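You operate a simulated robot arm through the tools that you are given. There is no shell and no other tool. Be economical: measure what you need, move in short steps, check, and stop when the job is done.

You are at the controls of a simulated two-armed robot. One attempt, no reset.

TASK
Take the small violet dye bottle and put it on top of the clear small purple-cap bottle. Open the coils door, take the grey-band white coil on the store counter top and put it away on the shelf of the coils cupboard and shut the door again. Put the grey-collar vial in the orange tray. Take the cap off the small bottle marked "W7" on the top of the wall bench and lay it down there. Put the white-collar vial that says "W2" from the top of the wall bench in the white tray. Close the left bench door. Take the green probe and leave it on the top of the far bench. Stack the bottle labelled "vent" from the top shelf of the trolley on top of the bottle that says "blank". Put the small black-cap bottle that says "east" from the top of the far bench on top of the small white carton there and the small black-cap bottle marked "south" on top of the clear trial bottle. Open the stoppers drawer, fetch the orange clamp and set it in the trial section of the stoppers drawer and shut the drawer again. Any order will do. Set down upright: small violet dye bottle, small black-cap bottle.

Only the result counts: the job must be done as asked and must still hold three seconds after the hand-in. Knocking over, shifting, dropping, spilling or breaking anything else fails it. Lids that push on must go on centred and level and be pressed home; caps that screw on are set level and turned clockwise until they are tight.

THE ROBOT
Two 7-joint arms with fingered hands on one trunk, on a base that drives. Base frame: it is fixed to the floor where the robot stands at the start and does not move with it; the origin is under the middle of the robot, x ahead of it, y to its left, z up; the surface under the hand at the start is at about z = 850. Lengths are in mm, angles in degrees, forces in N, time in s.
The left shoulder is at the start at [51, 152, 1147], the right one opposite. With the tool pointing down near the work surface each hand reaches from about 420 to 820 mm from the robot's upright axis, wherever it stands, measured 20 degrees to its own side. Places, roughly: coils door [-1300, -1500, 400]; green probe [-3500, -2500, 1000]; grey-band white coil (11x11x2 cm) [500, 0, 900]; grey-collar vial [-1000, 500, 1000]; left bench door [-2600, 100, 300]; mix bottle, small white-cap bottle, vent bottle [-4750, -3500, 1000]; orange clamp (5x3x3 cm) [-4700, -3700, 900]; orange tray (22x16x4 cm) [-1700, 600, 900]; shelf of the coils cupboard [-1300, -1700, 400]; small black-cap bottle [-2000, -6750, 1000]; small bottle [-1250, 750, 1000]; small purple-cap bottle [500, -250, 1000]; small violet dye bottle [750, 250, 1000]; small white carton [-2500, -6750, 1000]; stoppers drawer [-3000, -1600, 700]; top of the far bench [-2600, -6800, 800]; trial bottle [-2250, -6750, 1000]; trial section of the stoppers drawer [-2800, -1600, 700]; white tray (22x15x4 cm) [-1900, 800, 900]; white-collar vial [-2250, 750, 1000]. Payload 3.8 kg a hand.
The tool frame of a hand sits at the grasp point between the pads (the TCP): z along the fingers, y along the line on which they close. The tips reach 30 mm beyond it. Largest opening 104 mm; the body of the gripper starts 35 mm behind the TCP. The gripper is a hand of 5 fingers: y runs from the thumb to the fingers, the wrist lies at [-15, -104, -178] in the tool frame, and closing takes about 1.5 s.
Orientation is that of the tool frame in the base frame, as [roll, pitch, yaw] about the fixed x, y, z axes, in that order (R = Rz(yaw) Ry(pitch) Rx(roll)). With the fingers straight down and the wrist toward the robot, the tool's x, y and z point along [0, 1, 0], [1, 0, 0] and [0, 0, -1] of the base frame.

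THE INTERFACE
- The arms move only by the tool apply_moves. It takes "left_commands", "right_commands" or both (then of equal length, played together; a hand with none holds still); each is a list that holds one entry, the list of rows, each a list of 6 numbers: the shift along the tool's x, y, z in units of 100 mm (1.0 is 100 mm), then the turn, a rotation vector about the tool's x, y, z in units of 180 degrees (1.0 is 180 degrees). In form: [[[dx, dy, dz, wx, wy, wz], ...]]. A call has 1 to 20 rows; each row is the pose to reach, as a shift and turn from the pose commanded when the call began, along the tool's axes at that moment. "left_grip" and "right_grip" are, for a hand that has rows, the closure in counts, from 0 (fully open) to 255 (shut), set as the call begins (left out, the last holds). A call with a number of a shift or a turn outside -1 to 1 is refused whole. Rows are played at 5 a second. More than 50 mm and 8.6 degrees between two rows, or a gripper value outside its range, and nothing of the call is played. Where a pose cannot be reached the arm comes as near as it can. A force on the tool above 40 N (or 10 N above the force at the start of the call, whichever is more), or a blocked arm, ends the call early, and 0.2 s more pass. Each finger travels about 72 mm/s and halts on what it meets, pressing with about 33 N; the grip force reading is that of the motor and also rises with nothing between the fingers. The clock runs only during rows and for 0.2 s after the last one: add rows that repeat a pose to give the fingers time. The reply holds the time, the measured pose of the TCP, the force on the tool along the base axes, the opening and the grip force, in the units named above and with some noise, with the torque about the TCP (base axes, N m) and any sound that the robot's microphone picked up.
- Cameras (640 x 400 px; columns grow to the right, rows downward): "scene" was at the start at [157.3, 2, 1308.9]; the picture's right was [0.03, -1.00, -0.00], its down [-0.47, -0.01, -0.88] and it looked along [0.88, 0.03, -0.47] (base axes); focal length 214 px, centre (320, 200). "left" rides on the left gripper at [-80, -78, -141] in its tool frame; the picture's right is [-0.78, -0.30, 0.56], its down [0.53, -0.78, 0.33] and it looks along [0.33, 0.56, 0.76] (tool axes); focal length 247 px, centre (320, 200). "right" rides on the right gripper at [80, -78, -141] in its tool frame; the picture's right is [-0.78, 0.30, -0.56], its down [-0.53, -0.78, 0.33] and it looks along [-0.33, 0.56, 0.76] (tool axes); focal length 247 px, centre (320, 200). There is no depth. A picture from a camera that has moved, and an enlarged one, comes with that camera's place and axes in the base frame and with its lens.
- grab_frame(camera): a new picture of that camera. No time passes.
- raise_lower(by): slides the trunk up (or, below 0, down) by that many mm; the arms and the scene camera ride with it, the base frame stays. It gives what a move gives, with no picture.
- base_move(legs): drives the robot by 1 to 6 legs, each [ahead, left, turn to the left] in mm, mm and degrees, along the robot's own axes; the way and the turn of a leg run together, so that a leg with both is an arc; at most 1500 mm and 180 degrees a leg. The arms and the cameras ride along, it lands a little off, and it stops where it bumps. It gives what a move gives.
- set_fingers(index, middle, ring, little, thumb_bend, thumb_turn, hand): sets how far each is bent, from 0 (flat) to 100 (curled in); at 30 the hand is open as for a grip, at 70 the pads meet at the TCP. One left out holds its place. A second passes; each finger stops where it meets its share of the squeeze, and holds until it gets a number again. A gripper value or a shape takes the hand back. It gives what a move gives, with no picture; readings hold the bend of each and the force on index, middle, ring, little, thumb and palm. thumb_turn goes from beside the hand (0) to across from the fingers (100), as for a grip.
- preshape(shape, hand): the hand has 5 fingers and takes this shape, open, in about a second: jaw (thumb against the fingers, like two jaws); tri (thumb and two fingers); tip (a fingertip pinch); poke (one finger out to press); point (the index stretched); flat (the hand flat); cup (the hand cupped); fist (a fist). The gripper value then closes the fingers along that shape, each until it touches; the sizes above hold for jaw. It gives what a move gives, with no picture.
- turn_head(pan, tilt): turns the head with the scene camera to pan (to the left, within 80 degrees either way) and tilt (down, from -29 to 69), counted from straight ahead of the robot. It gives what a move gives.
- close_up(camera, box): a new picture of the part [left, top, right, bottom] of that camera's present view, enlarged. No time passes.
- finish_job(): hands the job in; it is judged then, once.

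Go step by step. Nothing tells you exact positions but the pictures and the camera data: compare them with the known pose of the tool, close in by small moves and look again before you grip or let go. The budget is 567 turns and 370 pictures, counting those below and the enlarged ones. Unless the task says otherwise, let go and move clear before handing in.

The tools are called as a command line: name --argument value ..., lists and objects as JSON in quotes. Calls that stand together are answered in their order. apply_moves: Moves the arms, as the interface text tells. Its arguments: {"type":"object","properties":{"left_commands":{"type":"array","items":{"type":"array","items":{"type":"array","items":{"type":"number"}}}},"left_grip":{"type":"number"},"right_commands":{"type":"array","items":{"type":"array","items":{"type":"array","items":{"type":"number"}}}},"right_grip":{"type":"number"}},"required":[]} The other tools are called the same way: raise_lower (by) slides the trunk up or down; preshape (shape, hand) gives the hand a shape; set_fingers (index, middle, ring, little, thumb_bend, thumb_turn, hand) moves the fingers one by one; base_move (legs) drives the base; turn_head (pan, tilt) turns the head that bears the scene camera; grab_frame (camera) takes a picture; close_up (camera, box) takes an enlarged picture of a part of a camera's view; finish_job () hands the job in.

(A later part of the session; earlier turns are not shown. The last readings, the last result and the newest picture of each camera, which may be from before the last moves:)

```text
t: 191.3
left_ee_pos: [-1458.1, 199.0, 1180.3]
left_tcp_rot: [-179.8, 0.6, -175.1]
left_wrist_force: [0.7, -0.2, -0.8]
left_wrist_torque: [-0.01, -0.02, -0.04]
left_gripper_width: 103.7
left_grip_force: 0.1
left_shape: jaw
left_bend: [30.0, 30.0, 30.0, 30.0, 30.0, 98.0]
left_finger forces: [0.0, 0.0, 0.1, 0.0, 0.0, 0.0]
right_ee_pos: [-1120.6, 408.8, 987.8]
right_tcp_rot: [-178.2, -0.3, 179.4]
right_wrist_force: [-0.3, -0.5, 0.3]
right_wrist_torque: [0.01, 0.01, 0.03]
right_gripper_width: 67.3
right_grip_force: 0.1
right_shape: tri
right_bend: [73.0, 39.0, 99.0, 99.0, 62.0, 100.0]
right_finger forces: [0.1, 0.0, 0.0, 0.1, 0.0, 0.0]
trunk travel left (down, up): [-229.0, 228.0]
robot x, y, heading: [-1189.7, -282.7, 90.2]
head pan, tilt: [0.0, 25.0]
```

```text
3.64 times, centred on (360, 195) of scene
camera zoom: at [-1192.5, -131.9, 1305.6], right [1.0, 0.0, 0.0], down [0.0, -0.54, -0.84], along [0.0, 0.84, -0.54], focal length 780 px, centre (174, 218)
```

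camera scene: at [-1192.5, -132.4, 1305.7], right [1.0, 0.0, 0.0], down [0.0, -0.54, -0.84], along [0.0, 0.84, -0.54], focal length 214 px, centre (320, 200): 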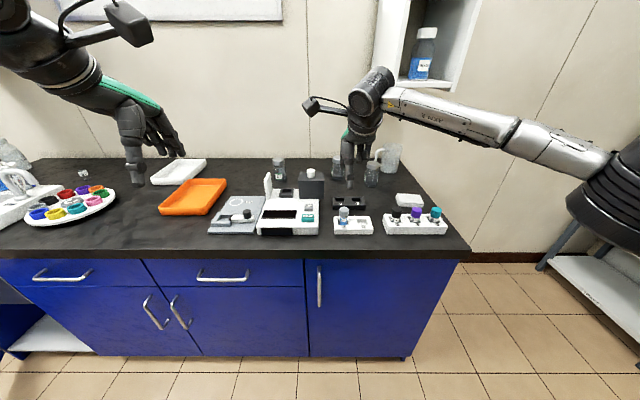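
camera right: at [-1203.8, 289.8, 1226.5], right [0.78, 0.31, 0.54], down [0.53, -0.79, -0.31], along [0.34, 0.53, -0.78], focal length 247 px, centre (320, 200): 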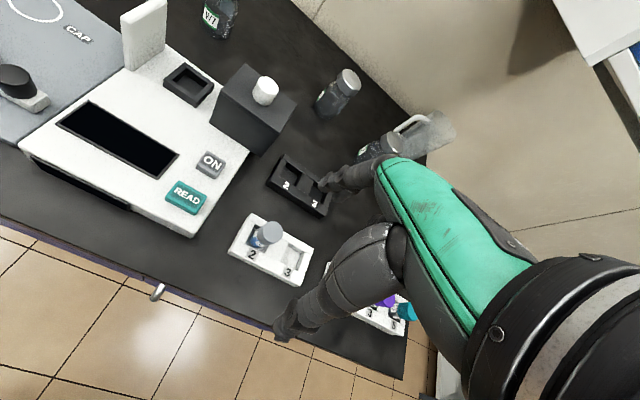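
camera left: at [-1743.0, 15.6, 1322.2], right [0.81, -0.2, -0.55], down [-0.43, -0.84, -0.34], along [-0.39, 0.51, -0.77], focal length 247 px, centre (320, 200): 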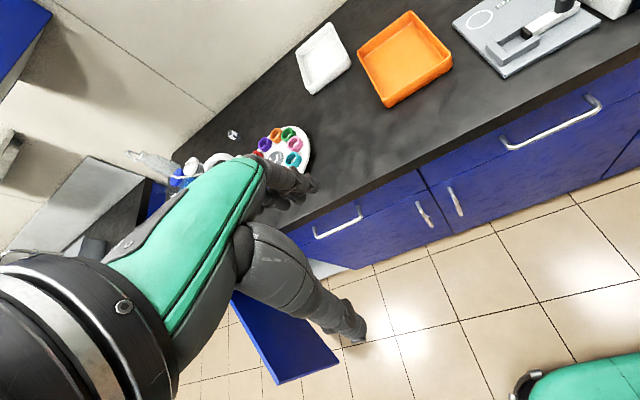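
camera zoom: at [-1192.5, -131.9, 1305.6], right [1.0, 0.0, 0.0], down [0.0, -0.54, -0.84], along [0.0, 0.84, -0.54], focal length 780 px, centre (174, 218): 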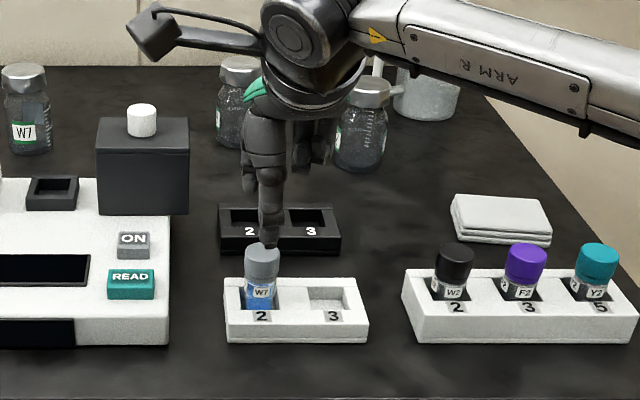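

apply_moves --right_commands '[[[0, 0, 0.3, 0, 0, 0], [0, 0, 0.55, 0, 0, 0], [0, 0, 0.69, 0, 0, 0], [0, 0, 0.69, 0, 0, 0]]]'

close_up --camera "right" --box '[200, 150, 400, 300]'

```text
t: 192.3
left_ee_pos: [-1458.0, 198.4, 1180.5]
left_tcp_rot: [-179.8, 0.7, -175.0]
left_wrist_force: [0.0, -0.4, 0.1]
left_wrist_torque: [0.01, 0.0, 0.0]
left_gripper_width: 104.0
left_grip_force: 0.1
left_shape: jaw
left_bend: [30.0, 30.0, 30.0, 30.0, 30.0, 98.0]
left_finger forces: [0.0, 0.0, 0.0, 0.0, 0.1, 0.0]
right_ee_pos: [-1121.0, 404.4, 917.9]
right_tcp_rot: [-178.2, -0.2, 179.4]
right_wrist_force: [-0.7, 0.1, 0.0]
right_wrist_torque: [-0.01, 0.0, 0.0]
right_gripper_width: 67.5
right_grip_force: 0.1
right_shape: tri
right_bend: [73.0, 39.0, 99.0, 99.0, 62.0, 100.0]
right_finger forces: [0.1, 0.0, 0.0, 0.1, 0.0, 0.0]
trunk travel left (down, up): [-229.0, 228.0]
robot x, y, heading: [-1190.8, -288.4, 90.2]
head pan, tilt: [0.0, 25.0]
```

```text
2.67 times, centred on (300, 225) of right
camera zoom: at [-1200.2, 333.4, 1062.2], right [0.78, 0.31, 0.54], down [0.53, -0.79, -0.31], along [0.34, 0.53, -0.78], focal length 659 px, centre (373, 133)
```

zoom: 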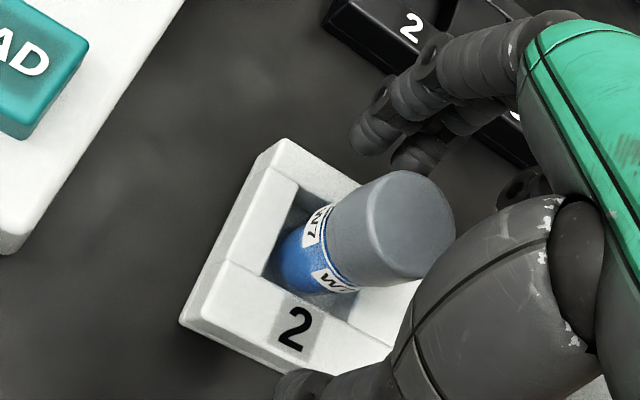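

apply_moves --right_commands '[[[0, 0.05, 0, 0, 0, 0], [0, 0.05, 0, 0, 0, 0], [0, 0.05, 0, 0, 0, 0], [0, 0.05, 0, 0, 0, 0], [0, 0.05, 0, 0, 0, 0], [0, 0.05, 0, 0, 0, 0], [0, 0.05, 0, 0, 0, 0]]]' --right_grip 255

close_up --camera "right" --box '[200, 150, 400, 300]'

```text
t: 193.9
left_ee_pos: [-1456.9, 198.8, 1180.0]
left_tcp_rot: [-179.8, 0.7, -175.1]
left_wrist_force: [0.1, 0.2, -0.4]
left_wrist_torque: [0.01, 0.01, 0.01]
left_gripper_width: 103.7
left_grip_force: 0.0
left_shape: jaw
left_bend: [30.0, 30.0, 30.0, 30.0, 30.0, 98.0]
left_finger forces: [0.0, 0.1, 0.0, 0.1, 0.0, 0.1]
right_ee_pos: [-1120.4, 409.5, 918.3]
right_tcp_rot: [-178.2, -0.3, 179.4]
right_wrist_force: [0.1, 0.5, -0.8]
right_wrist_torque: [-0.02, 0.0, 0.01]
right_gripper_width: 19.2
right_grip_force: 33.5
right_shape: tri
right_bend: [73.0, 60.0, 100.0, 100.0, 75.0, 100.0]
right_finger forces: [13.3, 15.8, 0.0, 0.0, 28.5, 0.0]
trunk travel left (down, up): [-229.0, 228.0]
robot x, y, heading: [-1189.4, -283.7, 90.1]
head pan, tilt: [0.0, 25.0]
```

```text
2.67 times, centred on (300, 225) of right
camera zoom: at [-1199.4, 338.5, 1062.4], right [0.78, 0.31, 0.54], down [0.53, -0.79, -0.31], along [0.34, 0.53, -0.78], focal length 659 px, centre (373, 133)
```

zoom: 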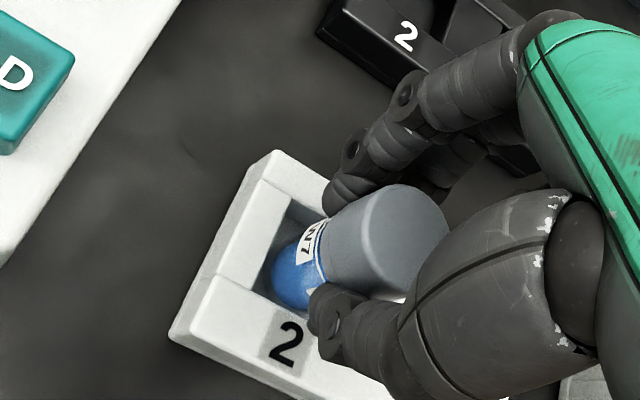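

Gripped. Lifting straight up and driving left toward the orange tray.

apply_moves --right_commands '[[[0, 0, -0.2, 0, 0, 0], [0, 0, -0.45, 0, 0, 0], [0, 0, -0.7, 0, 0, 0], [0, 0, -1.0, 0, 0, 0]]]'

apply_moves --right_commands '[[[0, -0.2, -0.2, 0, 0, 0], [0, -0.4, -0.5, 0, 0, 0], [0, -0.4, -0.9, 0, 0, 0]]]'

base_move --legs '[[-50, 500, 0]]'

grab_frame --camera "scene"

grab_frame --camera "right"

```text
t: 194.9
left_ee_pos: [-1457.7, 198.8, 1180.8]
left_tcp_rot: [-179.9, 0.5, -175.1]
left_wrist_force: [-0.2, 0.4, 0.4]
left_wrist_torque: [0.02, -0.01, -0.01]
left_gripper_width: 103.8
left_grip_force: 0.0
left_shape: jaw
left_bend: [30.0, 30.0, 30.0, 30.0, 30.0, 98.0]
left_finger forces: [0.0, 0.0, 0.1, 0.0, 0.0, 0.0]
right_ee_pos: [-1117.2, 411.0, 1018.4]
right_tcp_rot: [-178.2, -0.2, 179.5]
right_wrist_force: [0.7, -0.6, 0.0]
right_wrist_torque: [0.02, -0.01, 0.01]
right_gripper_width: 19.1
right_grip_force: 32.3
right_shape: tri
right_bend: [73.0, 60.0, 100.0, 100.0, 75.0, 100.0]
right_finger forces: [13.3, 16.0, 0.0, 0.1, 28.4, 0.1]
trunk travel left (down, up): [-229.0, 228.0]
robot x, y, heading: [-1191.9, -285.3, 90.1]
head pan, tilt: [0.0, 25.0]
```

```text
t: 195.7
left_ee_pos: [-1457.6, 199.2, 1179.8]
left_tcp_rot: [-179.8, 0.6, -175.1]
left_wrist_force: [-0.3, 0.2, 0.5]
left_wrist_torque: [-0.05, -0.02, -0.01]
left_gripper_width: 104.0
left_grip_force: 0.0
left_shape: jaw
left_bend: [30.0, 30.0, 30.0, 30.0, 30.0, 98.0]
left_finger forces: [0.0, 0.0, 0.1, 0.1, 0.1, 0.0]
right_ee_pos: [-1118.1, 374.1, 1107.1]
right_tcp_rot: [-178.2, -0.1, 179.4]
right_wrist_force: [-0.6, 0.4, -1.0]
right_wrist_torque: [0.0, -0.01, 0.0]
right_gripper_width: 19.2
right_grip_force: 32.4
right_shape: tri
right_bend: [73.0, 60.0, 100.0, 100.0, 75.0, 100.0]
right_finger forces: [13.5, 16.2, 0.1, 0.1, 28.3, 0.0]
trunk travel left (down, up): [-229.0, 228.0]
robot x, y, heading: [-1192.5, -282.1, 90.3]
head pan, tilt: [0.0, 25.0]
```

```text
t: 198.6
left_ee_pos: [-1959.0, 143.8, 1179.9]
left_tcp_rot: [-179.8, 0.6, -174.9]
left_wrist_force: [-0.1, 0.7, 0.6]
left_wrist_torque: [-0.01, 0.01, -0.01]
left_gripper_width: 104.1
left_grip_force: 0.1
left_shape: jaw
left_bend: [30.0, 30.0, 30.0, 30.0, 30.0, 98.0]
left_finger forces: [0.0, 0.0, 0.0, 0.0, 0.0, 0.0]
right_ee_pos: [-1619.0, 321.4, 1107.8]
right_tcp_rot: [-178.2, -0.1, 179.6]
right_wrist_force: [-1.0, -0.1, -0.7]
right_wrist_torque: [0.0, -0.05, -0.03]
right_gripper_width: 19.4
right_grip_force: 32.8
right_shape: tri
right_bend: [73.0, 60.0, 100.0, 100.0, 75.0, 100.0]
right_finger forces: [13.6, 16.2, 0.0, 0.0, 28.2, 0.1]
trunk travel left (down, up): [-229.0, 228.0]
robot x, y, heading: [-1693.0, -340.7, 90.3]
head pan, tilt: [0.0, 25.0]
```

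```text
256 pictures are left
camera scene: at [-1692.9, -185.4, 1305.6], right [1.0, 0.01, 0.0], down [0.0, -0.54, -0.84], along [-0.01, 0.84, -0.54], focal length 214 px, centre (320, 200)
```

scene: 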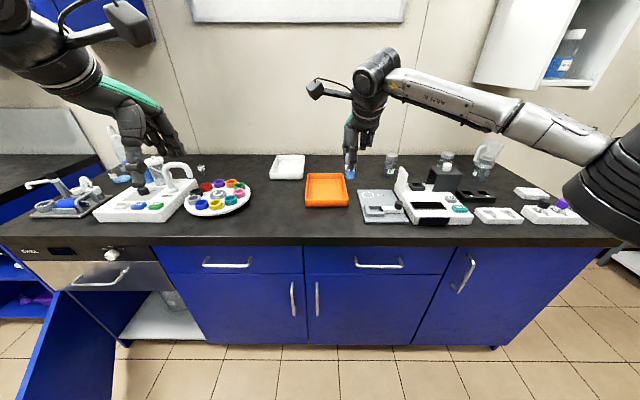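

```text
255 pictures are left
camera right: at [-1698.3, 250.5, 1252.3], right [0.78, 0.31, 0.54], down [0.53, -0.79, -0.31], along [0.33, 0.53, -0.78], focal length 247 px, centre (320, 200)
```

right: 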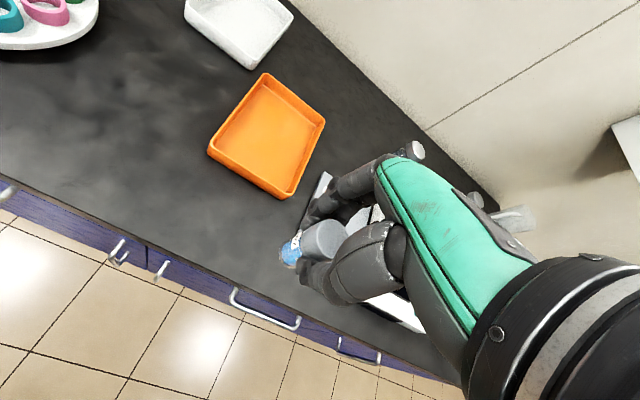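

Tray centre is about [-1683,574]. Driving ahead and positioning over it.

base_move --legs '[[200, 0, 0]]'

apply_moves --right_commands '[[[0.2, 0.15, 0, 0, 0, 0], [0.4, 0.3, 0.2, 0, 0, 0], [0.64, 0.5, 0.5, 0, 0, 0], [0.64, 0.52, 0.8, 0, 0, 0], [0.64, 0.52, 1.0, 0, 0, 0], [0.64, 0.52, 1.0, 0, 0, 0]]]'

grab_frame --camera "right"

close_up --camera "scene" --box '[240, 130, 440, 280]'

```text
t: 200.2
left_ee_pos: [-1959.9, 349.0, 1180.7]
left_tcp_rot: [-179.9, 0.6, -174.9]
left_wrist_force: [0.6, -0.7, -0.4]
left_wrist_torque: [0.02, 0.01, 0.01]
left_gripper_width: 103.9
left_grip_force: 0.0
left_shape: jaw
left_bend: [30.0, 30.0, 30.0, 30.0, 30.0, 98.0]
left_finger forces: [0.0, 0.0, 0.0, 0.0, 0.1, 0.0]
right_ee_pos: [-1620.1, 525.2, 1109.4]
right_tcp_rot: [-178.2, -0.2, 179.6]
right_wrist_force: [0.4, 0.1, -0.5]
right_wrist_torque: [0.0, -0.02, -0.02]
right_gripper_width: 19.0
right_grip_force: 33.2
right_shape: tri
right_bend: [73.0, 60.0, 100.0, 100.0, 75.0, 100.0]
right_finger forces: [13.6, 16.2, 0.0, 0.0, 28.4, 0.1]
trunk travel left (down, up): [-229.0, 228.0]
robot x, y, heading: [-1693.8, -134.2, 90.4]
head pan, tilt: [0.0, 25.0]
```

```text
t: 201.7
left_ee_pos: [-1961.0, 349.3, 1180.5]
left_tcp_rot: [-180.0, 0.6, -174.9]
left_wrist_force: [-1.0, 0.0, -0.6]
left_wrist_torque: [-0.01, 0.02, 0.0]
left_gripper_width: 103.9
left_grip_force: 0.0
left_shape: jaw
left_bend: [30.0, 30.0, 30.0, 30.0, 30.0, 98.0]
left_finger forces: [0.0, 0.1, 0.0, 0.0, 0.0, 0.0]
right_ee_pos: [-1685.3, 578.2, 1006.0]
right_tcp_rot: [-178.2, -0.2, 179.6]
right_wrist_force: [0.8, -1.3, -0.3]
right_wrist_torque: [0.0, 0.01, 0.01]
right_gripper_width: 19.1
right_grip_force: 32.9
right_shape: tri
right_bend: [73.0, 60.0, 100.0, 100.0, 75.0, 100.0]
right_finger forces: [13.6, 16.3, 0.1, 0.0, 28.3, 0.0]
trunk travel left (down, up): [-229.0, 228.0]
robot x, y, heading: [-1693.2, -130.0, 90.3]
head pan, tilt: [0.0, 25.0]
```

```text
254 pictures are left
camera right: at [-1763.5, 506.4, 1150.3], right [0.78, 0.31, 0.54], down [0.53, -0.79, -0.31], along [0.34, 0.53, -0.78], focal length 247 px, centre (320, 200)
```

right: 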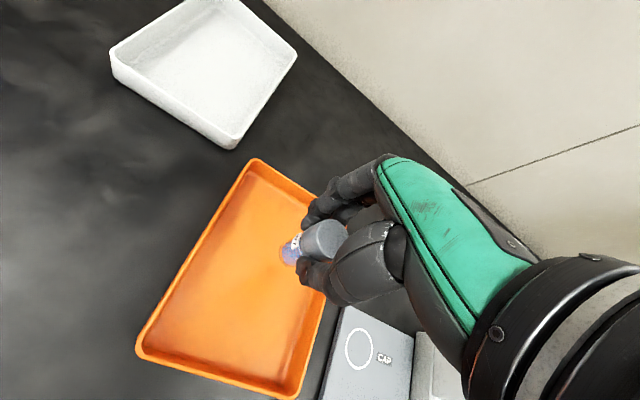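

```text
2.67 times, centred on (340, 205) of scene
camera zoom: at [-1695.2, 19.7, 1305.6], right [1.0, 0.01, 0.0], down [0.0, -0.54, -0.84], along [-0.01, 0.84, -0.54], focal length 572 px, centre (267, 187)
```

zoom: 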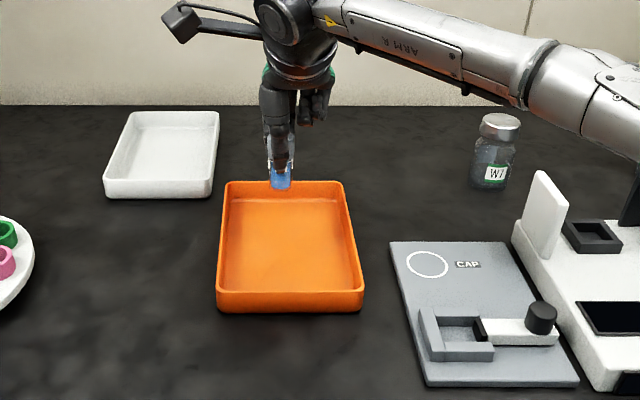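

Within the tray. Lowering to contact.

apply_moves --right_commands '[[[-0.08, -0.1, 0.3, 0, 0, 0], [-0.08, -0.1, 0.6, 0, 0, 0], [-0.08, -0.1, 0.75, 0, 0, 0], [-0.08, -0.1, 0.8, 0, 0, 0], [-0.08, -0.1, 0.84, 0, 0, 0], [-0.08, -0.1, 0.87, 0, 0, 0], [-0.08, -0.1, 0.9, 0, 0, 0], [-0.08, -0.1, 0.92, 0, 0, 0], [-0.08, -0.1, 0.94, 0, 0, 0], [-0.08, -0.1, 0.96, 0, 0, 0], [-0.08, -0.1, 0.98, 0, 0, 0], [-0.08, -0.1, 1.0, 0, 0, 0]]]'

close_up --camera "scene" --box '[290, 160, 400, 240]'

```text
t: 204.2
left_ee_pos: [-1960.9, 346.2, 1182.6]
left_tcp_rot: [180.0, 0.6, -174.9]
left_wrist_force: [-0.4, -0.7, -0.1]
left_wrist_torque: [-0.01, 0.02, 0.0]
left_gripper_width: 103.9
left_grip_force: 0.0
left_shape: jaw
left_bend: [30.0, 30.0, 30.0, 30.0, 30.0, 98.0]
left_finger forces: [0.1, 0.0, 0.0, 0.1, 0.0, 0.1]
right_ee_pos: [-1677.2, 562.2, 913.5]
right_tcp_rot: [-178.7, -0.4, 179.5]
right_wrist_force: [0.1, 0.3, 23.3]
right_wrist_torque: [0.14, 0.0, 0.02]
right_gripper_width: 20.0
right_grip_force: 33.7
right_shape: tri
right_bend: [73.0, 59.0, 100.0, 100.0, 75.0, 100.0]
right_finger forces: [15.6, 20.5, 0.1, 0.0, 33.5, 0.1]
trunk travel left (down, up): [-229.0, 228.0]
robot x, y, heading: [-1692.6, -136.0, 90.5]
head pan, tilt: [0.0, 25.0]
```

```text
5.00 times, centred on (345, 200) of scene
camera zoom: at [-1694.8, 15.5, 1306.4], right [1.0, 0.01, 0.0], down [0.0, -0.54, -0.84], along [-0.01, 0.84, -0.54], focal length 1072 px, centre (195, 200)
```

zoom: 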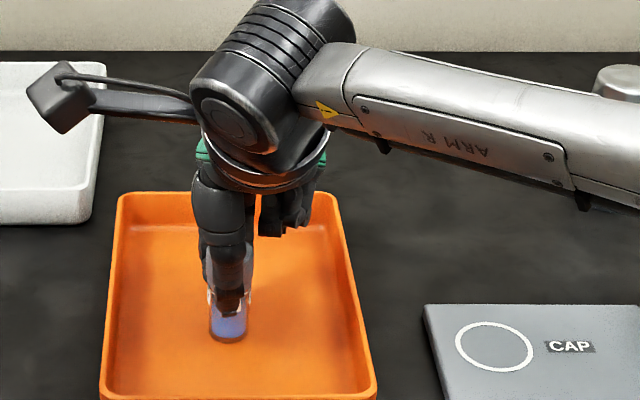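

apply_moves --right_commands '[[[0, 0, -0.04, 0, 0, 0], [0, 0, -0.07, 0, 0, 0], [0, 0, -0.07, 0, 0, 0]]]'

apply_moves --right_commands '[[[0, 0, 0, 0, 0, 0], [0, 0, 0, 0, 0, 0], [0, 0, 0, 0, 0, 0], [0, 0, 0, 0, 0, 0], [0, 0, -0.2, 0, 0, 0], [0, 0, -0.4, 0, 0, 0], [0, 0, -0.7, 0, 0, 0], [0, 0, -1.0, 0, 0, 0]]]' --right_grip 80

grab_frame --camera "right"

```text
t: 205.1
left_ee_pos: [-1959.1, 348.3, 1180.3]
left_tcp_rot: [-179.8, 0.6, -174.9]
left_wrist_force: [1.0, 0.2, -0.7]
left_wrist_torque: [0.03, 0.0, -0.01]
left_gripper_width: 103.8
left_grip_force: 0.1
left_shape: jaw
left_bend: [30.0, 30.0, 30.0, 30.0, 30.0, 98.0]
left_finger forces: [0.0, 0.0, 0.1, 0.0, 0.1, 0.1]
right_ee_pos: [-1676.8, 562.5, 913.0]
right_tcp_rot: [-178.2, -0.1, 179.6]
right_wrist_force: [0.0, 0.6, 8.4]
right_wrist_torque: [0.08, 0.03, 0.02]
right_gripper_width: 20.0
right_grip_force: 33.1
right_shape: tri
right_bend: [73.0, 60.0, 100.0, 100.0, 75.0, 100.0]
right_finger forces: [15.5, 18.5, 0.1, 0.0, 32.0, 0.1]
trunk travel left (down, up): [-229.0, 228.0]
robot x, y, heading: [-1692.1, -136.0, 90.5]
head pan, tilt: [0.0, 25.0]
```

```text
t: 206.8
left_ee_pos: [-1960.2, 349.4, 1179.7]
left_tcp_rot: [-179.8, 0.6, -175.0]
left_wrist_force: [0.0, -0.2, 0.2]
left_wrist_torque: [0.01, -0.06, 0.0]
left_gripper_width: 104.1
left_grip_force: 0.1
left_shape: jaw
left_bend: [30.0, 30.0, 30.0, 30.0, 30.0, 98.0]
left_finger forces: [0.0, 0.0, 0.0, 0.0, 0.1, 0.0]
right_ee_pos: [-1675.1, 567.9, 1013.1]
right_tcp_rot: [-178.2, -0.2, 179.6]
right_wrist_force: [-0.9, 0.8, -0.1]
right_wrist_torque: [0.0, 0.0, 0.01]
right_gripper_width: 71.1
right_grip_force: 0.1
right_shape: tri
right_bend: [73.0, 38.0, 99.0, 99.0, 59.0, 100.0]
right_finger forces: [0.1, 0.1, 0.0, 0.1, 0.0, 0.1]
trunk travel left (down, up): [-229.0, 228.0]
robot x, y, heading: [-1695.2, -133.3, 90.3]
head pan, tilt: [0.0, 25.0]
```

```text
251 pictures are left
camera right: at [-1754.6, 496.2, 1157.7], right [0.78, 0.31, 0.54], down [0.53, -0.79, -0.31], along [0.33, 0.53, -0.78], focal length 247 px, centre (320, 200)
```

right: 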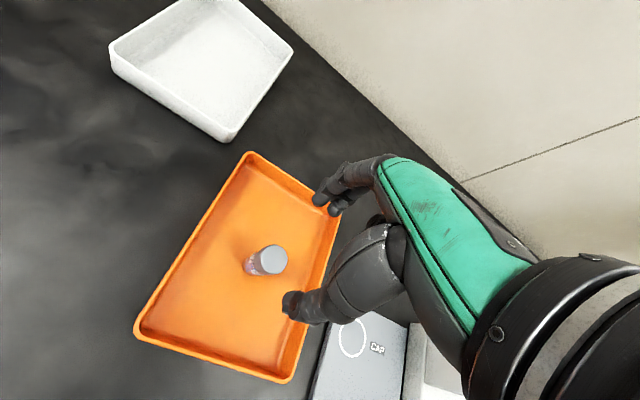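

The vial stands in the orange tray. Now find the white-collar W2 vial on the left part.

apply_moves --right_commands '[[[0, -0.3, -0.3, 0, 0, 0], [0, -0.6, -0.6, 0, 0, 0], [0, -0.9, -0.9, 0, 0, 0]]]'

grab_frame --camera "left"

close_up --camera "scene" --box '[60, 100, 310, 260]'

```text
t: 207.7
left_ee_pos: [-1960.3, 349.8, 1180.9]
left_tcp_rot: [-179.9, 0.5, -174.9]
left_wrist_force: [-0.3, -1.2, -0.8]
left_wrist_torque: [0.04, 0.0, 0.01]
left_gripper_width: 104.0
left_grip_force: 0.1
left_shape: jaw
left_bend: [30.0, 30.0, 30.0, 30.0, 30.0, 98.0]
left_finger forces: [0.0, 0.1, 0.0, 0.0, 0.1, 0.1]
right_ee_pos: [-1677.9, 476.7, 1108.2]
right_tcp_rot: [-178.1, -0.1, 179.5]
right_wrist_force: [0.2, -0.2, 0.0]
right_wrist_torque: [0.0, 0.01, -0.02]
right_gripper_width: 71.2
right_grip_force: 0.0
right_shape: tri
right_bend: [73.0, 38.0, 99.0, 99.0, 59.0, 99.0]
right_finger forces: [0.0, 0.0, 0.0, 0.0, 0.1, 0.0]
trunk travel left (down, up): [-229.0, 228.0]
robot x, y, heading: [-1695.8, -135.9, 90.5]
head pan, tilt: [0.0, 25.0]
```

```text
250 pictures are left
camera left: at [-1875.4, 278.2, 1322.7], right [0.8, -0.23, -0.55], down [-0.46, -0.82, -0.34], along [-0.37, 0.52, -0.77], focal length 247 px, centre (320, 200)
```

left: 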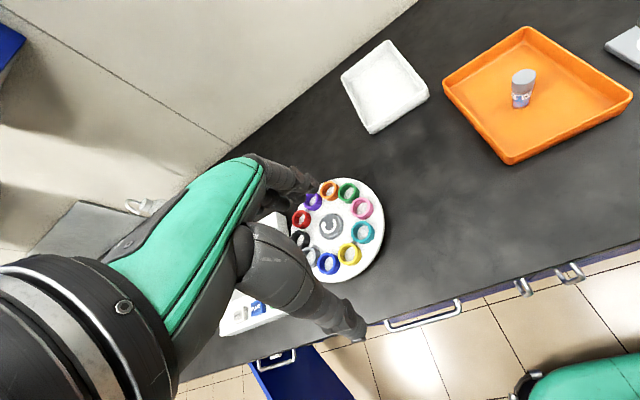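

```text
2.50 times, centred on (185, 180) of scene
camera zoom: at [-1694.7, 18.7, 1305.7], right [1.0, 0.01, 0.0], down [0.0, -0.54, -0.84], along [-0.01, 0.84, -0.54], focal length 536 px, centre (658, 250)
```

zoom: 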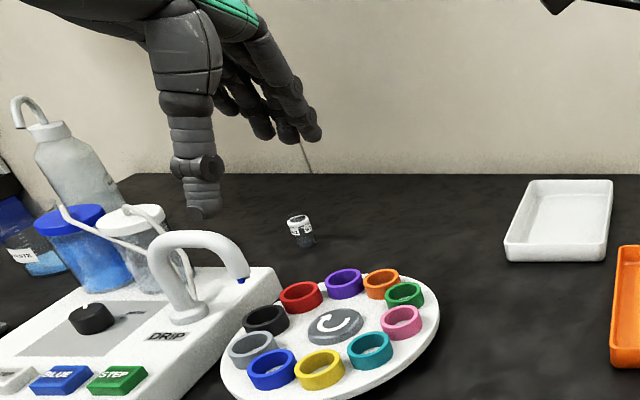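

The white-collar vial is at about [-2268,737]; white tray around [-1869,800]. Driving left to reach the vial with the left hand.

base_move --legs '[[0, 310, 0], [70, 0, 0]]'

preshape --hand "left" --shape "tri"

apply_moves --left_commands '[[[0, 0.3, 0, 0, 0, 0.014], [0, 0.6, 0.1, 0, 0, 0.028], [0, 0.9, 0.3, 0, 0, 0.028], [0, 0.95, 0.6, 0, 0, 0.028]]]' --left_grip 0

grab_frame --camera "left"

grab_frame --camera "scene"

```text
t: 210.4
left_ee_pos: [-2272.2, 415.4, 1182.2]
left_tcp_rot: [-179.9, 0.6, -174.8]
left_wrist_force: [0.0, -0.2, 0.1]
left_wrist_torque: [0.01, 0.01, -0.01]
left_gripper_width: 104.0
left_grip_force: 0.0
left_shape: jaw
left_bend: [30.0, 30.0, 30.0, 30.0, 30.0, 98.0]
left_finger forces: [0.2, 0.0, 0.1, 0.0, 0.0, 0.0]
right_ee_pos: [-1988.1, 544.8, 1107.8]
right_tcp_rot: [-178.3, -0.2, 179.7]
right_wrist_force: [-1.0, 0.5, 0.5]
right_wrist_torque: [-0.01, 0.0, 0.04]
right_gripper_width: 71.3
right_grip_force: 0.1
right_shape: tri
right_bend: [73.0, 38.0, 99.0, 99.0, 59.0, 99.0]
right_finger forces: [0.0, 0.0, 0.1, 0.0, 0.1, 0.1]
trunk travel left (down, up): [-229.0, 228.0]
robot x, y, heading: [-2004.8, -67.8, 90.3]
head pan, tilt: [0.0, 25.0]
```

```text
t: 211.3
left_ee_pos: [-2271.1, 415.0, 1181.5]
left_tcp_rot: [-179.9, 0.6, -174.9]
left_wrist_force: [0.5, -0.1, -0.6]
left_wrist_torque: [0.02, -0.01, 0.0]
left_gripper_width: 103.9
left_grip_force: 0.0
left_shape: tri
left_bend: [30.0, 30.0, 99.0, 99.0, 30.0, 98.0]
left_finger forces: [0.0, 0.0, 0.0, 0.0, 0.1, 0.0]
right_ee_pos: [-1988.5, 545.9, 1107.6]
right_tcp_rot: [-178.2, -0.2, 179.6]
right_wrist_force: [-0.1, 0.0, -0.1]
right_wrist_torque: [0.04, -0.03, 0.03]
right_gripper_width: 71.0
right_grip_force: 0.0
right_shape: tri
right_bend: [73.0, 38.0, 99.0, 99.0, 59.0, 99.0]
right_finger forces: [0.0, 0.0, 0.0, 0.0, 0.0, 0.1]
trunk travel left (down, up): [-229.0, 228.0]
robot x, y, heading: [-2005.4, -66.9, 90.3]
head pan, tilt: [0.0, 25.0]
```

```text
t: 212.3
left_ee_pos: [-2279.8, 509.3, 1122.1]
left_tcp_rot: [-179.9, 0.6, -180.0]
left_wrist_force: [-1.1, 0.1, 0.4]
left_wrist_torque: [0.0, -0.04, -0.02]
left_gripper_width: 103.8
left_grip_force: 0.0
left_shape: tri
left_bend: [30.0, 30.0, 99.0, 99.0, 30.0, 98.0]
left_finger forces: [0.0, 0.1, 0.0, 0.0, 0.1, 0.0]
right_ee_pos: [-1988.8, 545.1, 1106.9]
right_tcp_rot: [-178.3, -0.2, 179.8]
right_wrist_force: [0.4, 0.2, -0.3]
right_wrist_torque: [-0.04, -0.03, 0.02]
right_gripper_width: 70.8
right_grip_force: 0.0
right_shape: tri
right_bend: [73.0, 38.0, 99.0, 99.0, 59.0, 99.0]
right_finger forces: [0.1, 0.1, 0.0, 0.0, 0.0, 0.0]
trunk travel left (down, up): [-229.0, 228.0]
robot x, y, heading: [-2006.4, -66.6, 90.5]
head pan, tilt: [0.0, 25.0]
```

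```text
248 pictures are left
camera left: at [-2201.5, 432.2, 1263.8], right [0.78, -0.3, -0.55], down [-0.53, -0.78, -0.34], along [-0.33, 0.55, -0.77], focal length 247 px, centre (320, 200)
```

left: 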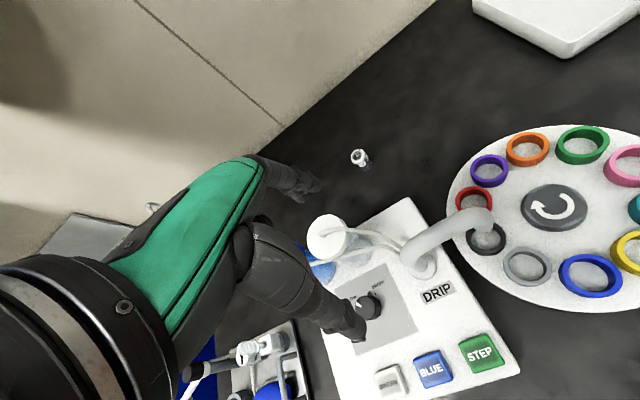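

```text
247 pictures are left
camera scene: at [-2005.8, 87.4, 1305.5], right [1.0, 0.01, 0.0], down [0.01, -0.54, -0.84], along [-0.01, 0.84, -0.54], focal length 214 px, centre (320, 200)
```

scene: 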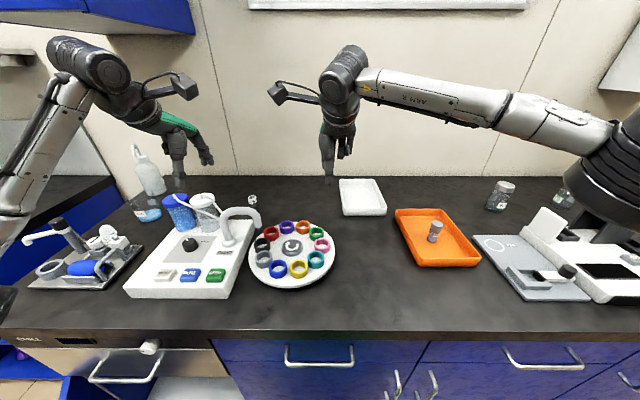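

close_up --camera "left" --box '[320, 130, 400, 190]'

close_up --camera "scene" --box '[220, 170, 300, 230]'

```text
6.67 times, centred on (360, 160) of left
camera zoom: at [-2201.5, 432.2, 1263.8], right [0.78, -0.3, -0.55], down [-0.53, -0.78, -0.34], along [-0.33, 0.55, -0.77], focal length 1646 px, centre (53, 467)
```

zoom: 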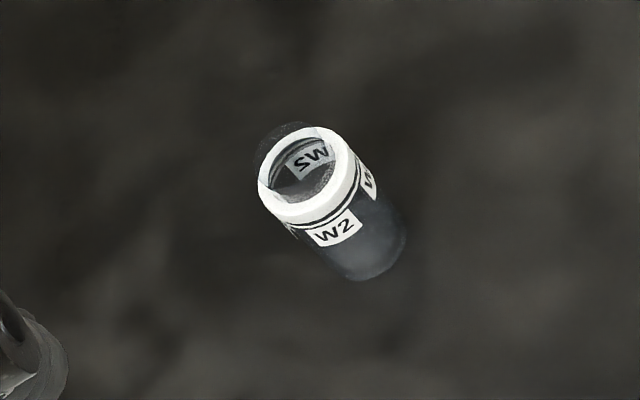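

```text
6.67 times, centred on (260, 200) of scene
camera zoom: at [-2005.8, 87.4, 1305.5], right [1.0, 0.01, 0.0], down [0.01, -0.54, -0.84], along [-0.01, 0.84, -0.54], focal length 1430 px, centre (720, 200)
```

zoom: 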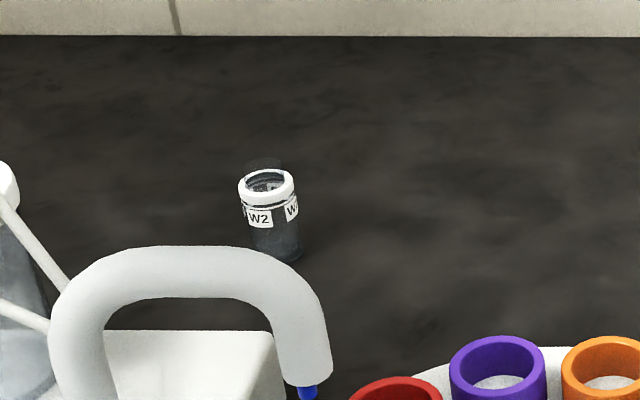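

The open W2 vial is at [-2255,729], rim z≈903. The left arm would pass over tall items, so I'd rather use the right hand; but first check where the open left bench door is.

turn_head --pan 45 --tilt 50

grab_frame --camera "scene"

```text
t: 213.4
left_ee_pos: [-2278.8, 507.7, 1123.0]
left_tcp_rot: [-179.9, 0.7, -179.9]
left_wrist_force: [0.1, 0.4, 0.4]
left_wrist_torque: [0.0, -0.01, -0.02]
left_gripper_width: 103.8
left_grip_force: 0.1
left_shape: tri
left_bend: [30.0, 30.0, 99.0, 99.0, 30.0, 98.0]
left_finger forces: [0.0, 0.0, 0.0, 0.0, 0.0, 0.1]
right_ee_pos: [-1988.0, 545.8, 1107.6]
right_tcp_rot: [-178.1, -0.3, 179.7]
right_wrist_force: [0.9, 0.2, -0.3]
right_wrist_torque: [-0.02, 0.0, 0.0]
right_gripper_width: 71.0
right_grip_force: 0.1
right_shape: tri
right_bend: [73.0, 38.0, 99.0, 99.0, 59.0, 99.0]
right_finger forces: [0.0, 0.1, 0.0, 0.0, 0.0, 0.0]
trunk travel left (down, up): [-229.0, 228.0]
robot x, y, heading: [-2003.9, -67.2, 90.4]
head pan, tilt: [45.0, 50.0]
```

```text
244 pictures are left
camera scene: at [-2059.4, 44.3, 1273.6], right [0.7, 0.71, -0.1], down [0.55, -0.62, -0.56], along [-0.46, 0.34, -0.82], focal length 214 px, centre (320, 200)
```

scene: 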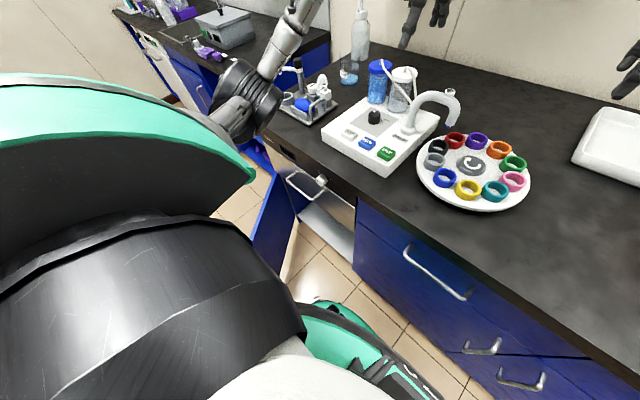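

The open door is at x≈-2640, so moving the base to x≈-2270 is safe. Retracting the left arm, then driving left.

apply_moves --left_commands '[[[0, -0.2, -0.3, 0, 0, 0], [0, -0.5, -0.6, 0, 0, 0], [0, -0.8, -0.9, 0, 0, 0]]]'

apply_moves --left_commands '[[[0, -0.3, -0.1, 0, 0, 0], [0, -0.6, -0.2, 0, 0, 0], [0, -0.9, -0.3, 0, 0, 0]]]'

turn_head --pan 0 --tilt 25

base_move --legs '[[0, 262, 0]]'

apply_moves --right_commands '[[[0, 0.3, 0, 0, 0, 0], [0, 0.6, 0, 0, 0, 0], [0, 0.95, 0, 0, 0, 0]]]' --right_grip 80

grab_frame --camera "right"

grab_frame --camera "scene"

```text
t: 214.2
left_ee_pos: [-2282.8, 428.0, 1213.4]
left_tcp_rot: [-179.9, 0.6, -179.9]
left_wrist_force: [0.2, 0.0, 0.1]
left_wrist_torque: [0.03, -0.01, 0.02]
left_gripper_width: 103.7
left_grip_force: 0.0
left_shape: tri
left_bend: [30.0, 30.0, 99.0, 99.0, 30.0, 98.0]
left_finger forces: [0.1, 0.0, 0.0, 0.0, 0.0, 0.0]
right_ee_pos: [-1988.7, 544.1, 1106.7]
right_tcp_rot: [-178.2, -0.2, 179.7]
right_wrist_force: [-0.5, -0.2, -0.5]
right_wrist_torque: [0.0, 0.04, 0.01]
right_gripper_width: 70.8
right_grip_force: 0.1
right_shape: tri
right_bend: [73.0, 38.0, 99.0, 99.0, 59.0, 99.0]
right_finger forces: [0.0, 0.1, 0.1, 0.0, 0.0, 0.1]
trunk travel left (down, up): [-229.0, 228.0]
robot x, y, heading: [-2007.1, -68.8, 90.3]
head pan, tilt: [45.0, 50.0]
```

```text
t: 215.0
left_ee_pos: [-2278.4, 338.4, 1242.8]
left_tcp_rot: [-179.9, 0.6, -179.8]
left_wrist_force: [-1.2, -0.5, 0.4]
left_wrist_torque: [0.0, 0.0, 0.0]
left_gripper_width: 104.0
left_grip_force: 0.0
left_shape: tri
left_bend: [30.0, 30.0, 99.0, 99.0, 30.0, 98.0]
left_finger forces: [0.0, 0.0, 0.1, 0.0, 0.0, 0.1]
right_ee_pos: [-1988.8, 544.8, 1107.6]
right_tcp_rot: [-178.3, -0.2, 179.7]
right_wrist_force: [-1.2, -1.0, 0.4]
right_wrist_torque: [-0.01, -0.03, 0.02]
right_gripper_width: 71.2
right_grip_force: 0.0
right_shape: tri
right_bend: [73.0, 38.0, 99.0, 99.0, 59.0, 99.0]
right_finger forces: [0.0, 0.0, 0.0, 0.0, 0.1, 0.1]
trunk travel left (down, up): [-229.0, 228.0]
robot x, y, heading: [-2003.1, -68.4, 90.9]
head pan, tilt: [45.0, 50.0]
```

```text
t: 216.1
left_ee_pos: [-2278.1, 340.3, 1241.7]
left_tcp_rot: [-179.9, 0.6, -180.0]
left_wrist_force: [-0.2, -0.2, -0.2]
left_wrist_torque: [0.0, 0.02, 0.02]
left_gripper_width: 104.4
left_grip_force: 0.0
left_shape: tri
left_bend: [30.0, 30.0, 99.0, 99.0, 30.0, 98.0]
left_finger forces: [0.0, 0.1, 0.0, 0.0, 0.0, 0.0]
right_ee_pos: [-1988.6, 545.8, 1107.0]
right_tcp_rot: [-178.2, -0.2, 179.7]
right_wrist_force: [-1.5, 0.0, 0.2]
right_wrist_torque: [-0.01, -0.02, 0.0]
right_gripper_width: 71.1
right_grip_force: 0.0
right_shape: tri
right_bend: [73.0, 38.0, 99.0, 99.0, 59.0, 99.0]
right_finger forces: [0.0, 0.1, 0.0, 0.0, 0.0, 0.0]
trunk travel left (down, up): [-229.0, 228.0]
robot x, y, heading: [-2004.4, -64.2, 90.5]
head pan, tilt: [0.0, 25.0]
```

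```text
t: 217.9
left_ee_pos: [-2534.0, 336.5, 1242.5]
left_tcp_rot: [-179.9, 0.6, -179.8]
left_wrist_force: [-0.6, 1.0, 0.2]
left_wrist_torque: [-0.01, -0.04, 0.01]
left_gripper_width: 103.9
left_grip_force: 0.0
left_shape: tri
left_bend: [30.0, 30.0, 99.0, 99.0, 30.0, 98.0]
left_finger forces: [0.1, 0.0, 0.1, 0.1, 0.0, 0.1]
right_ee_pos: [-2244.9, 543.9, 1106.4]
right_tcp_rot: [-178.3, -0.1, 179.7]
right_wrist_force: [0.4, 1.1, 1.1]
right_wrist_torque: [0.02, 0.03, -0.01]
right_gripper_width: 71.3
right_grip_force: 0.0
right_shape: tri
right_bend: [73.0, 38.0, 99.0, 99.0, 59.0, 99.0]
right_finger forces: [0.0, 0.1, 0.0, 0.2, 0.0, 0.0]
trunk travel left (down, up): [-229.0, 228.0]
robot x, y, heading: [-2257.3, -71.9, 90.8]
head pan, tilt: [0.0, 25.0]
```

```text
t: 218.8
left_ee_pos: [-2535.9, 336.9, 1242.2]
left_tcp_rot: [-179.9, 0.6, -179.8]
left_wrist_force: [-0.1, 0.0, -0.8]
left_wrist_torque: [0.02, 0.02, -0.02]
left_gripper_width: 103.7
left_grip_force: 0.1
left_shape: tri
left_bend: [30.0, 30.0, 99.0, 99.0, 30.0, 98.0]
left_finger forces: [0.1, 0.2, 0.1, 0.1, 0.0, 0.1]
right_ee_pos: [-2246.6, 640.3, 1103.9]
right_tcp_rot: [-178.2, -0.2, 179.8]
right_wrist_force: [0.6, 0.6, -0.6]
right_wrist_torque: [-0.03, -0.03, 0.03]
right_gripper_width: 71.1
right_grip_force: 0.1
right_shape: tri
right_bend: [73.0, 38.0, 99.0, 99.0, 59.0, 99.0]
right_finger forces: [0.0, 0.0, 0.0, 0.0, 0.0, 0.0]
trunk travel left (down, up): [-229.0, 228.0]
robot x, y, heading: [-2259.0, -69.0, 90.7]
head pan, tilt: [0.0, 25.0]
```

```text
243 pictures are left
camera right: at [-2325.9, 569.1, 1247.5], right [0.78, 0.31, 0.55], down [0.53, -0.79, -0.31], along [0.33, 0.53, -0.78], focal length 247 px, centre (320, 200)
```

right: 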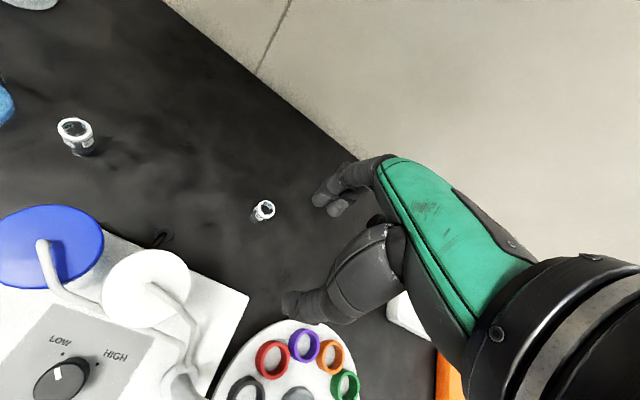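

```text
242 pictures are left
camera scene: at [-2263.1, 85.3, 1305.4], right [1.0, 0.01, 0.0], down [0.01, -0.54, -0.84], along [-0.01, 0.84, -0.54], focal length 214 px, centre (320, 200)
```

scene: 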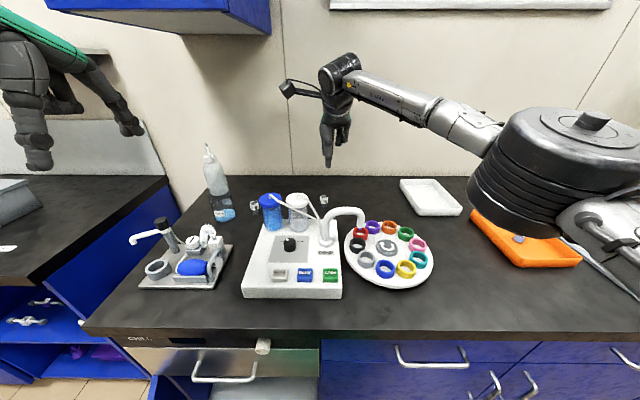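

Another vial stands further left; the one I measured (W2) is the right one. Moving over it with the right hand.

apply_moves --right_commands '[[[0.03, 0.3, 0.2, 0, 0, 0], [0.06, 0.6, 0.4, 0, 0, 0], [0.085, 0.89, 0.6, 0, 0, 0], [0.085, 0.89, 0.9, 0, 0, 0]]]'

apply_moves --right_commands '[[[0, 0, 0.3, 0, 0, 0], [0, 0, 0.5, 0, 0, 0], [0, 0, 0.5, 0, 0, 0]]]'

close_up --camera "right" --box '[180, 130, 400, 330]'

close_up --camera "scene" --box '[270, 130, 390, 230]'

```text
t: 219.8
left_ee_pos: [-2535.7, 337.7, 1242.9]
left_tcp_rot: [-179.9, 0.5, -179.9]
left_wrist_force: [-0.3, -0.3, 0.2]
left_wrist_torque: [-0.01, -0.03, -0.04]
left_gripper_width: 103.8
left_grip_force: 0.1
left_shape: tri
left_bend: [30.0, 30.0, 99.0, 99.0, 30.0, 98.0]
left_finger forces: [0.0, 0.1, 0.0, 0.1, 0.0, 0.1]
right_ee_pos: [-2244.9, 673.1, 1013.3]
right_tcp_rot: [-178.3, -0.2, 179.8]
right_wrist_force: [0.1, 0.6, 0.5]
right_wrist_torque: [0.0, -0.04, -0.02]
right_gripper_width: 71.1
right_grip_force: 0.1
right_shape: tri
right_bend: [73.0, 38.0, 99.0, 99.0, 59.0, 99.0]
right_finger forces: [0.0, 0.0, 0.1, 0.0, 0.0, 0.0]
right hand out of reach, approached as far as the arm can: row 1, 2, 3, 4
trunk travel left (down, up): [-229.0, 228.0]
robot x, y, heading: [-2257.7, -65.1, 90.7]
head pan, tilt: [0.0, 25.0]
```

```text
t: 220.6
left_ee_pos: [-2533.8, 335.2, 1243.7]
left_tcp_rot: [179.9, 0.6, -179.8]
left_wrist_force: [0.3, -0.1, -0.2]
left_wrist_torque: [-0.02, 0.04, -0.01]
left_gripper_width: 104.1
left_grip_force: 0.1
left_shape: tri
left_bend: [30.0, 30.0, 99.0, 99.0, 30.0, 98.0]
left_finger forces: [0.0, 0.0, 0.0, 0.0, 0.1, 0.1]
right_ee_pos: [-2244.2, 670.3, 962.3]
right_tcp_rot: [-178.2, -0.2, 179.8]
right_wrist_force: [-0.7, 0.0, -0.2]
right_wrist_torque: [0.0, 0.0, 0.01]
right_gripper_width: 71.2
right_grip_force: 0.0
right_shape: tri
right_bend: [73.0, 38.0, 99.0, 99.0, 59.0, 99.0]
right_finger forces: [0.0, 0.0, 0.0, 0.0, 0.1, 0.1]
trunk travel left (down, up): [-229.0, 228.0]
robot x, y, heading: [-2260.5, -68.4, 90.8]
head pan, tilt: [0.0, 25.0]
```

```text
2.00 times, centred on (290, 230) of right
camera zoom: at [-2323.8, 598.0, 1105.9], right [0.78, 0.31, 0.54], down [0.53, -0.79, -0.31], along [0.33, 0.53, -0.78], focal length 494 px, centre (380, 140)
```

zoom: 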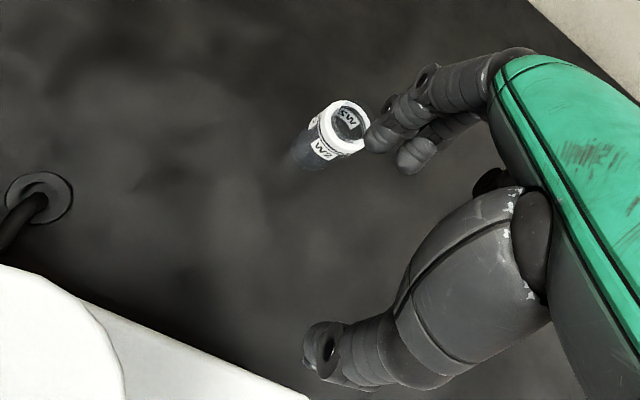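

```text
4.00 times, centred on (330, 180) of scene
camera zoom: at [-2261.6, 84.1, 1305.7], right [1.0, 0.01, 0.0], down [0.01, -0.54, -0.84], along [-0.01, 0.84, -0.54], focal length 858 px, centre (280, 280)
```

zoom: 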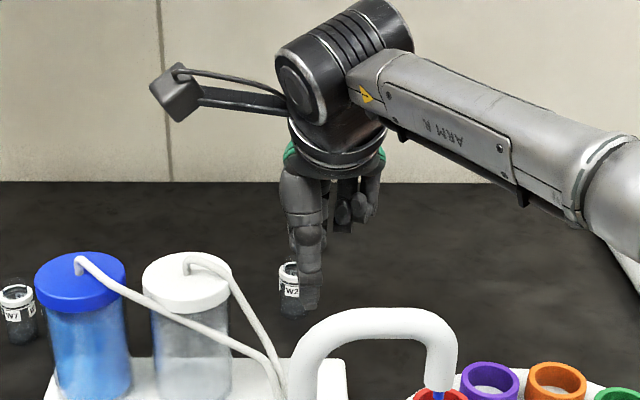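

base_move --legs '[[55, 8, 0]]'

grab_frame --camera "right"

```text
t: 221.5
left_ee_pos: [-2542.1, 389.0, 1244.7]
left_tcp_rot: [179.9, 0.6, -179.9]
left_wrist_force: [0.2, -0.2, 0.2]
left_wrist_torque: [0.02, 0.01, 0.01]
left_gripper_width: 103.8
left_grip_force: 0.0
left_shape: tri
left_bend: [30.0, 30.0, 99.0, 99.0, 30.0, 98.0]
left_finger forces: [0.1, 0.1, 0.1, 0.0, 0.0, 0.0]
right_ee_pos: [-2250.0, 720.9, 964.6]
right_tcp_rot: [-178.3, -0.2, 179.6]
right_wrist_force: [-0.6, -0.5, 1.2]
right_wrist_torque: [0.02, -0.01, -0.03]
right_gripper_width: 71.1
right_grip_force: 0.1
right_shape: tri
right_bend: [73.0, 38.0, 99.0, 99.0, 59.0, 99.0]
right_finger forces: [0.0, 0.0, 0.0, 0.0, 0.1, 0.1]
trunk travel left (down, up): [-229.0, 228.0]
robot x, y, heading: [-2266.1, -13.9, 90.4]
head pan, tilt: [0.0, 25.0]
```

```text
239 pictures are left
camera right: at [-2330.2, 650.2, 1108.2], right [0.78, 0.31, 0.54], down [0.53, -0.79, -0.31], along [0.33, 0.53, -0.78], focal length 247 px, centre (320, 200)
```

right: 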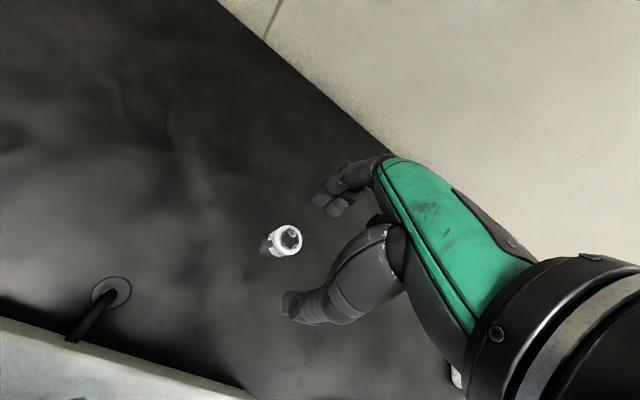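

apply_moves --right_commands '[[[0.04, 0.05, 0.2, 0, 0, 0], [0.08, 0.1, 0.4, 0, 0, 0], [0.08, 0.1, 0.6, 0, 0, 0], [0.08, 0.1, 0.77, 0, 0, 0], [0.08, 0.1, 0.77, 0, 0, 0]]]'

close_up --camera "right" --box '[200, 150, 400, 300]'

```text
t: 222.7
left_ee_pos: [-2542.1, 391.5, 1242.7]
left_tcp_rot: [-179.9, 0.5, -179.9]
left_wrist_force: [-1.2, 0.4, 0.9]
left_wrist_torque: [0.0, -0.02, 0.03]
left_gripper_width: 104.1
left_grip_force: 0.0
left_shape: tri
left_bend: [30.0, 30.0, 99.0, 99.0, 30.0, 98.0]
left_finger forces: [0.1, 0.0, 0.0, 0.0, 0.1, 0.0]
right_ee_pos: [-2255.9, 720.4, 883.9]
right_tcp_rot: [-178.2, -0.2, 179.8]
right_wrist_force: [0.0, -0.6, -0.1]
right_wrist_torque: [-0.01, 0.0, -0.02]
right_gripper_width: 71.2
right_grip_force: 0.0
right_shape: tri
right_bend: [73.0, 38.0, 99.0, 99.0, 59.0, 99.0]
right_finger forces: [0.0, 0.0, 0.1, 0.0, 0.0, 0.1]
right hand out of reach, approached as far as the arm can: row 2, 3, 4, 5
trunk travel left (down, up): [-229.0, 228.0]
robot x, y, heading: [-2271.9, -16.4, 90.4]
head pan, tilt: [0.0, 25.0]
```

```text
2.67 times, centred on (300, 225) of right
camera zoom: at [-2334.4, 649.7, 1028.0], right [0.78, 0.31, 0.54], down [0.53, -0.79, -0.31], along [0.33, 0.53, -0.78], focal length 659 px, centre (373, 133)
```

zoom: 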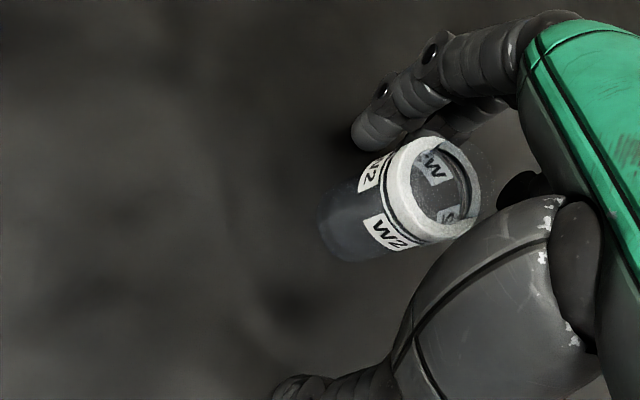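

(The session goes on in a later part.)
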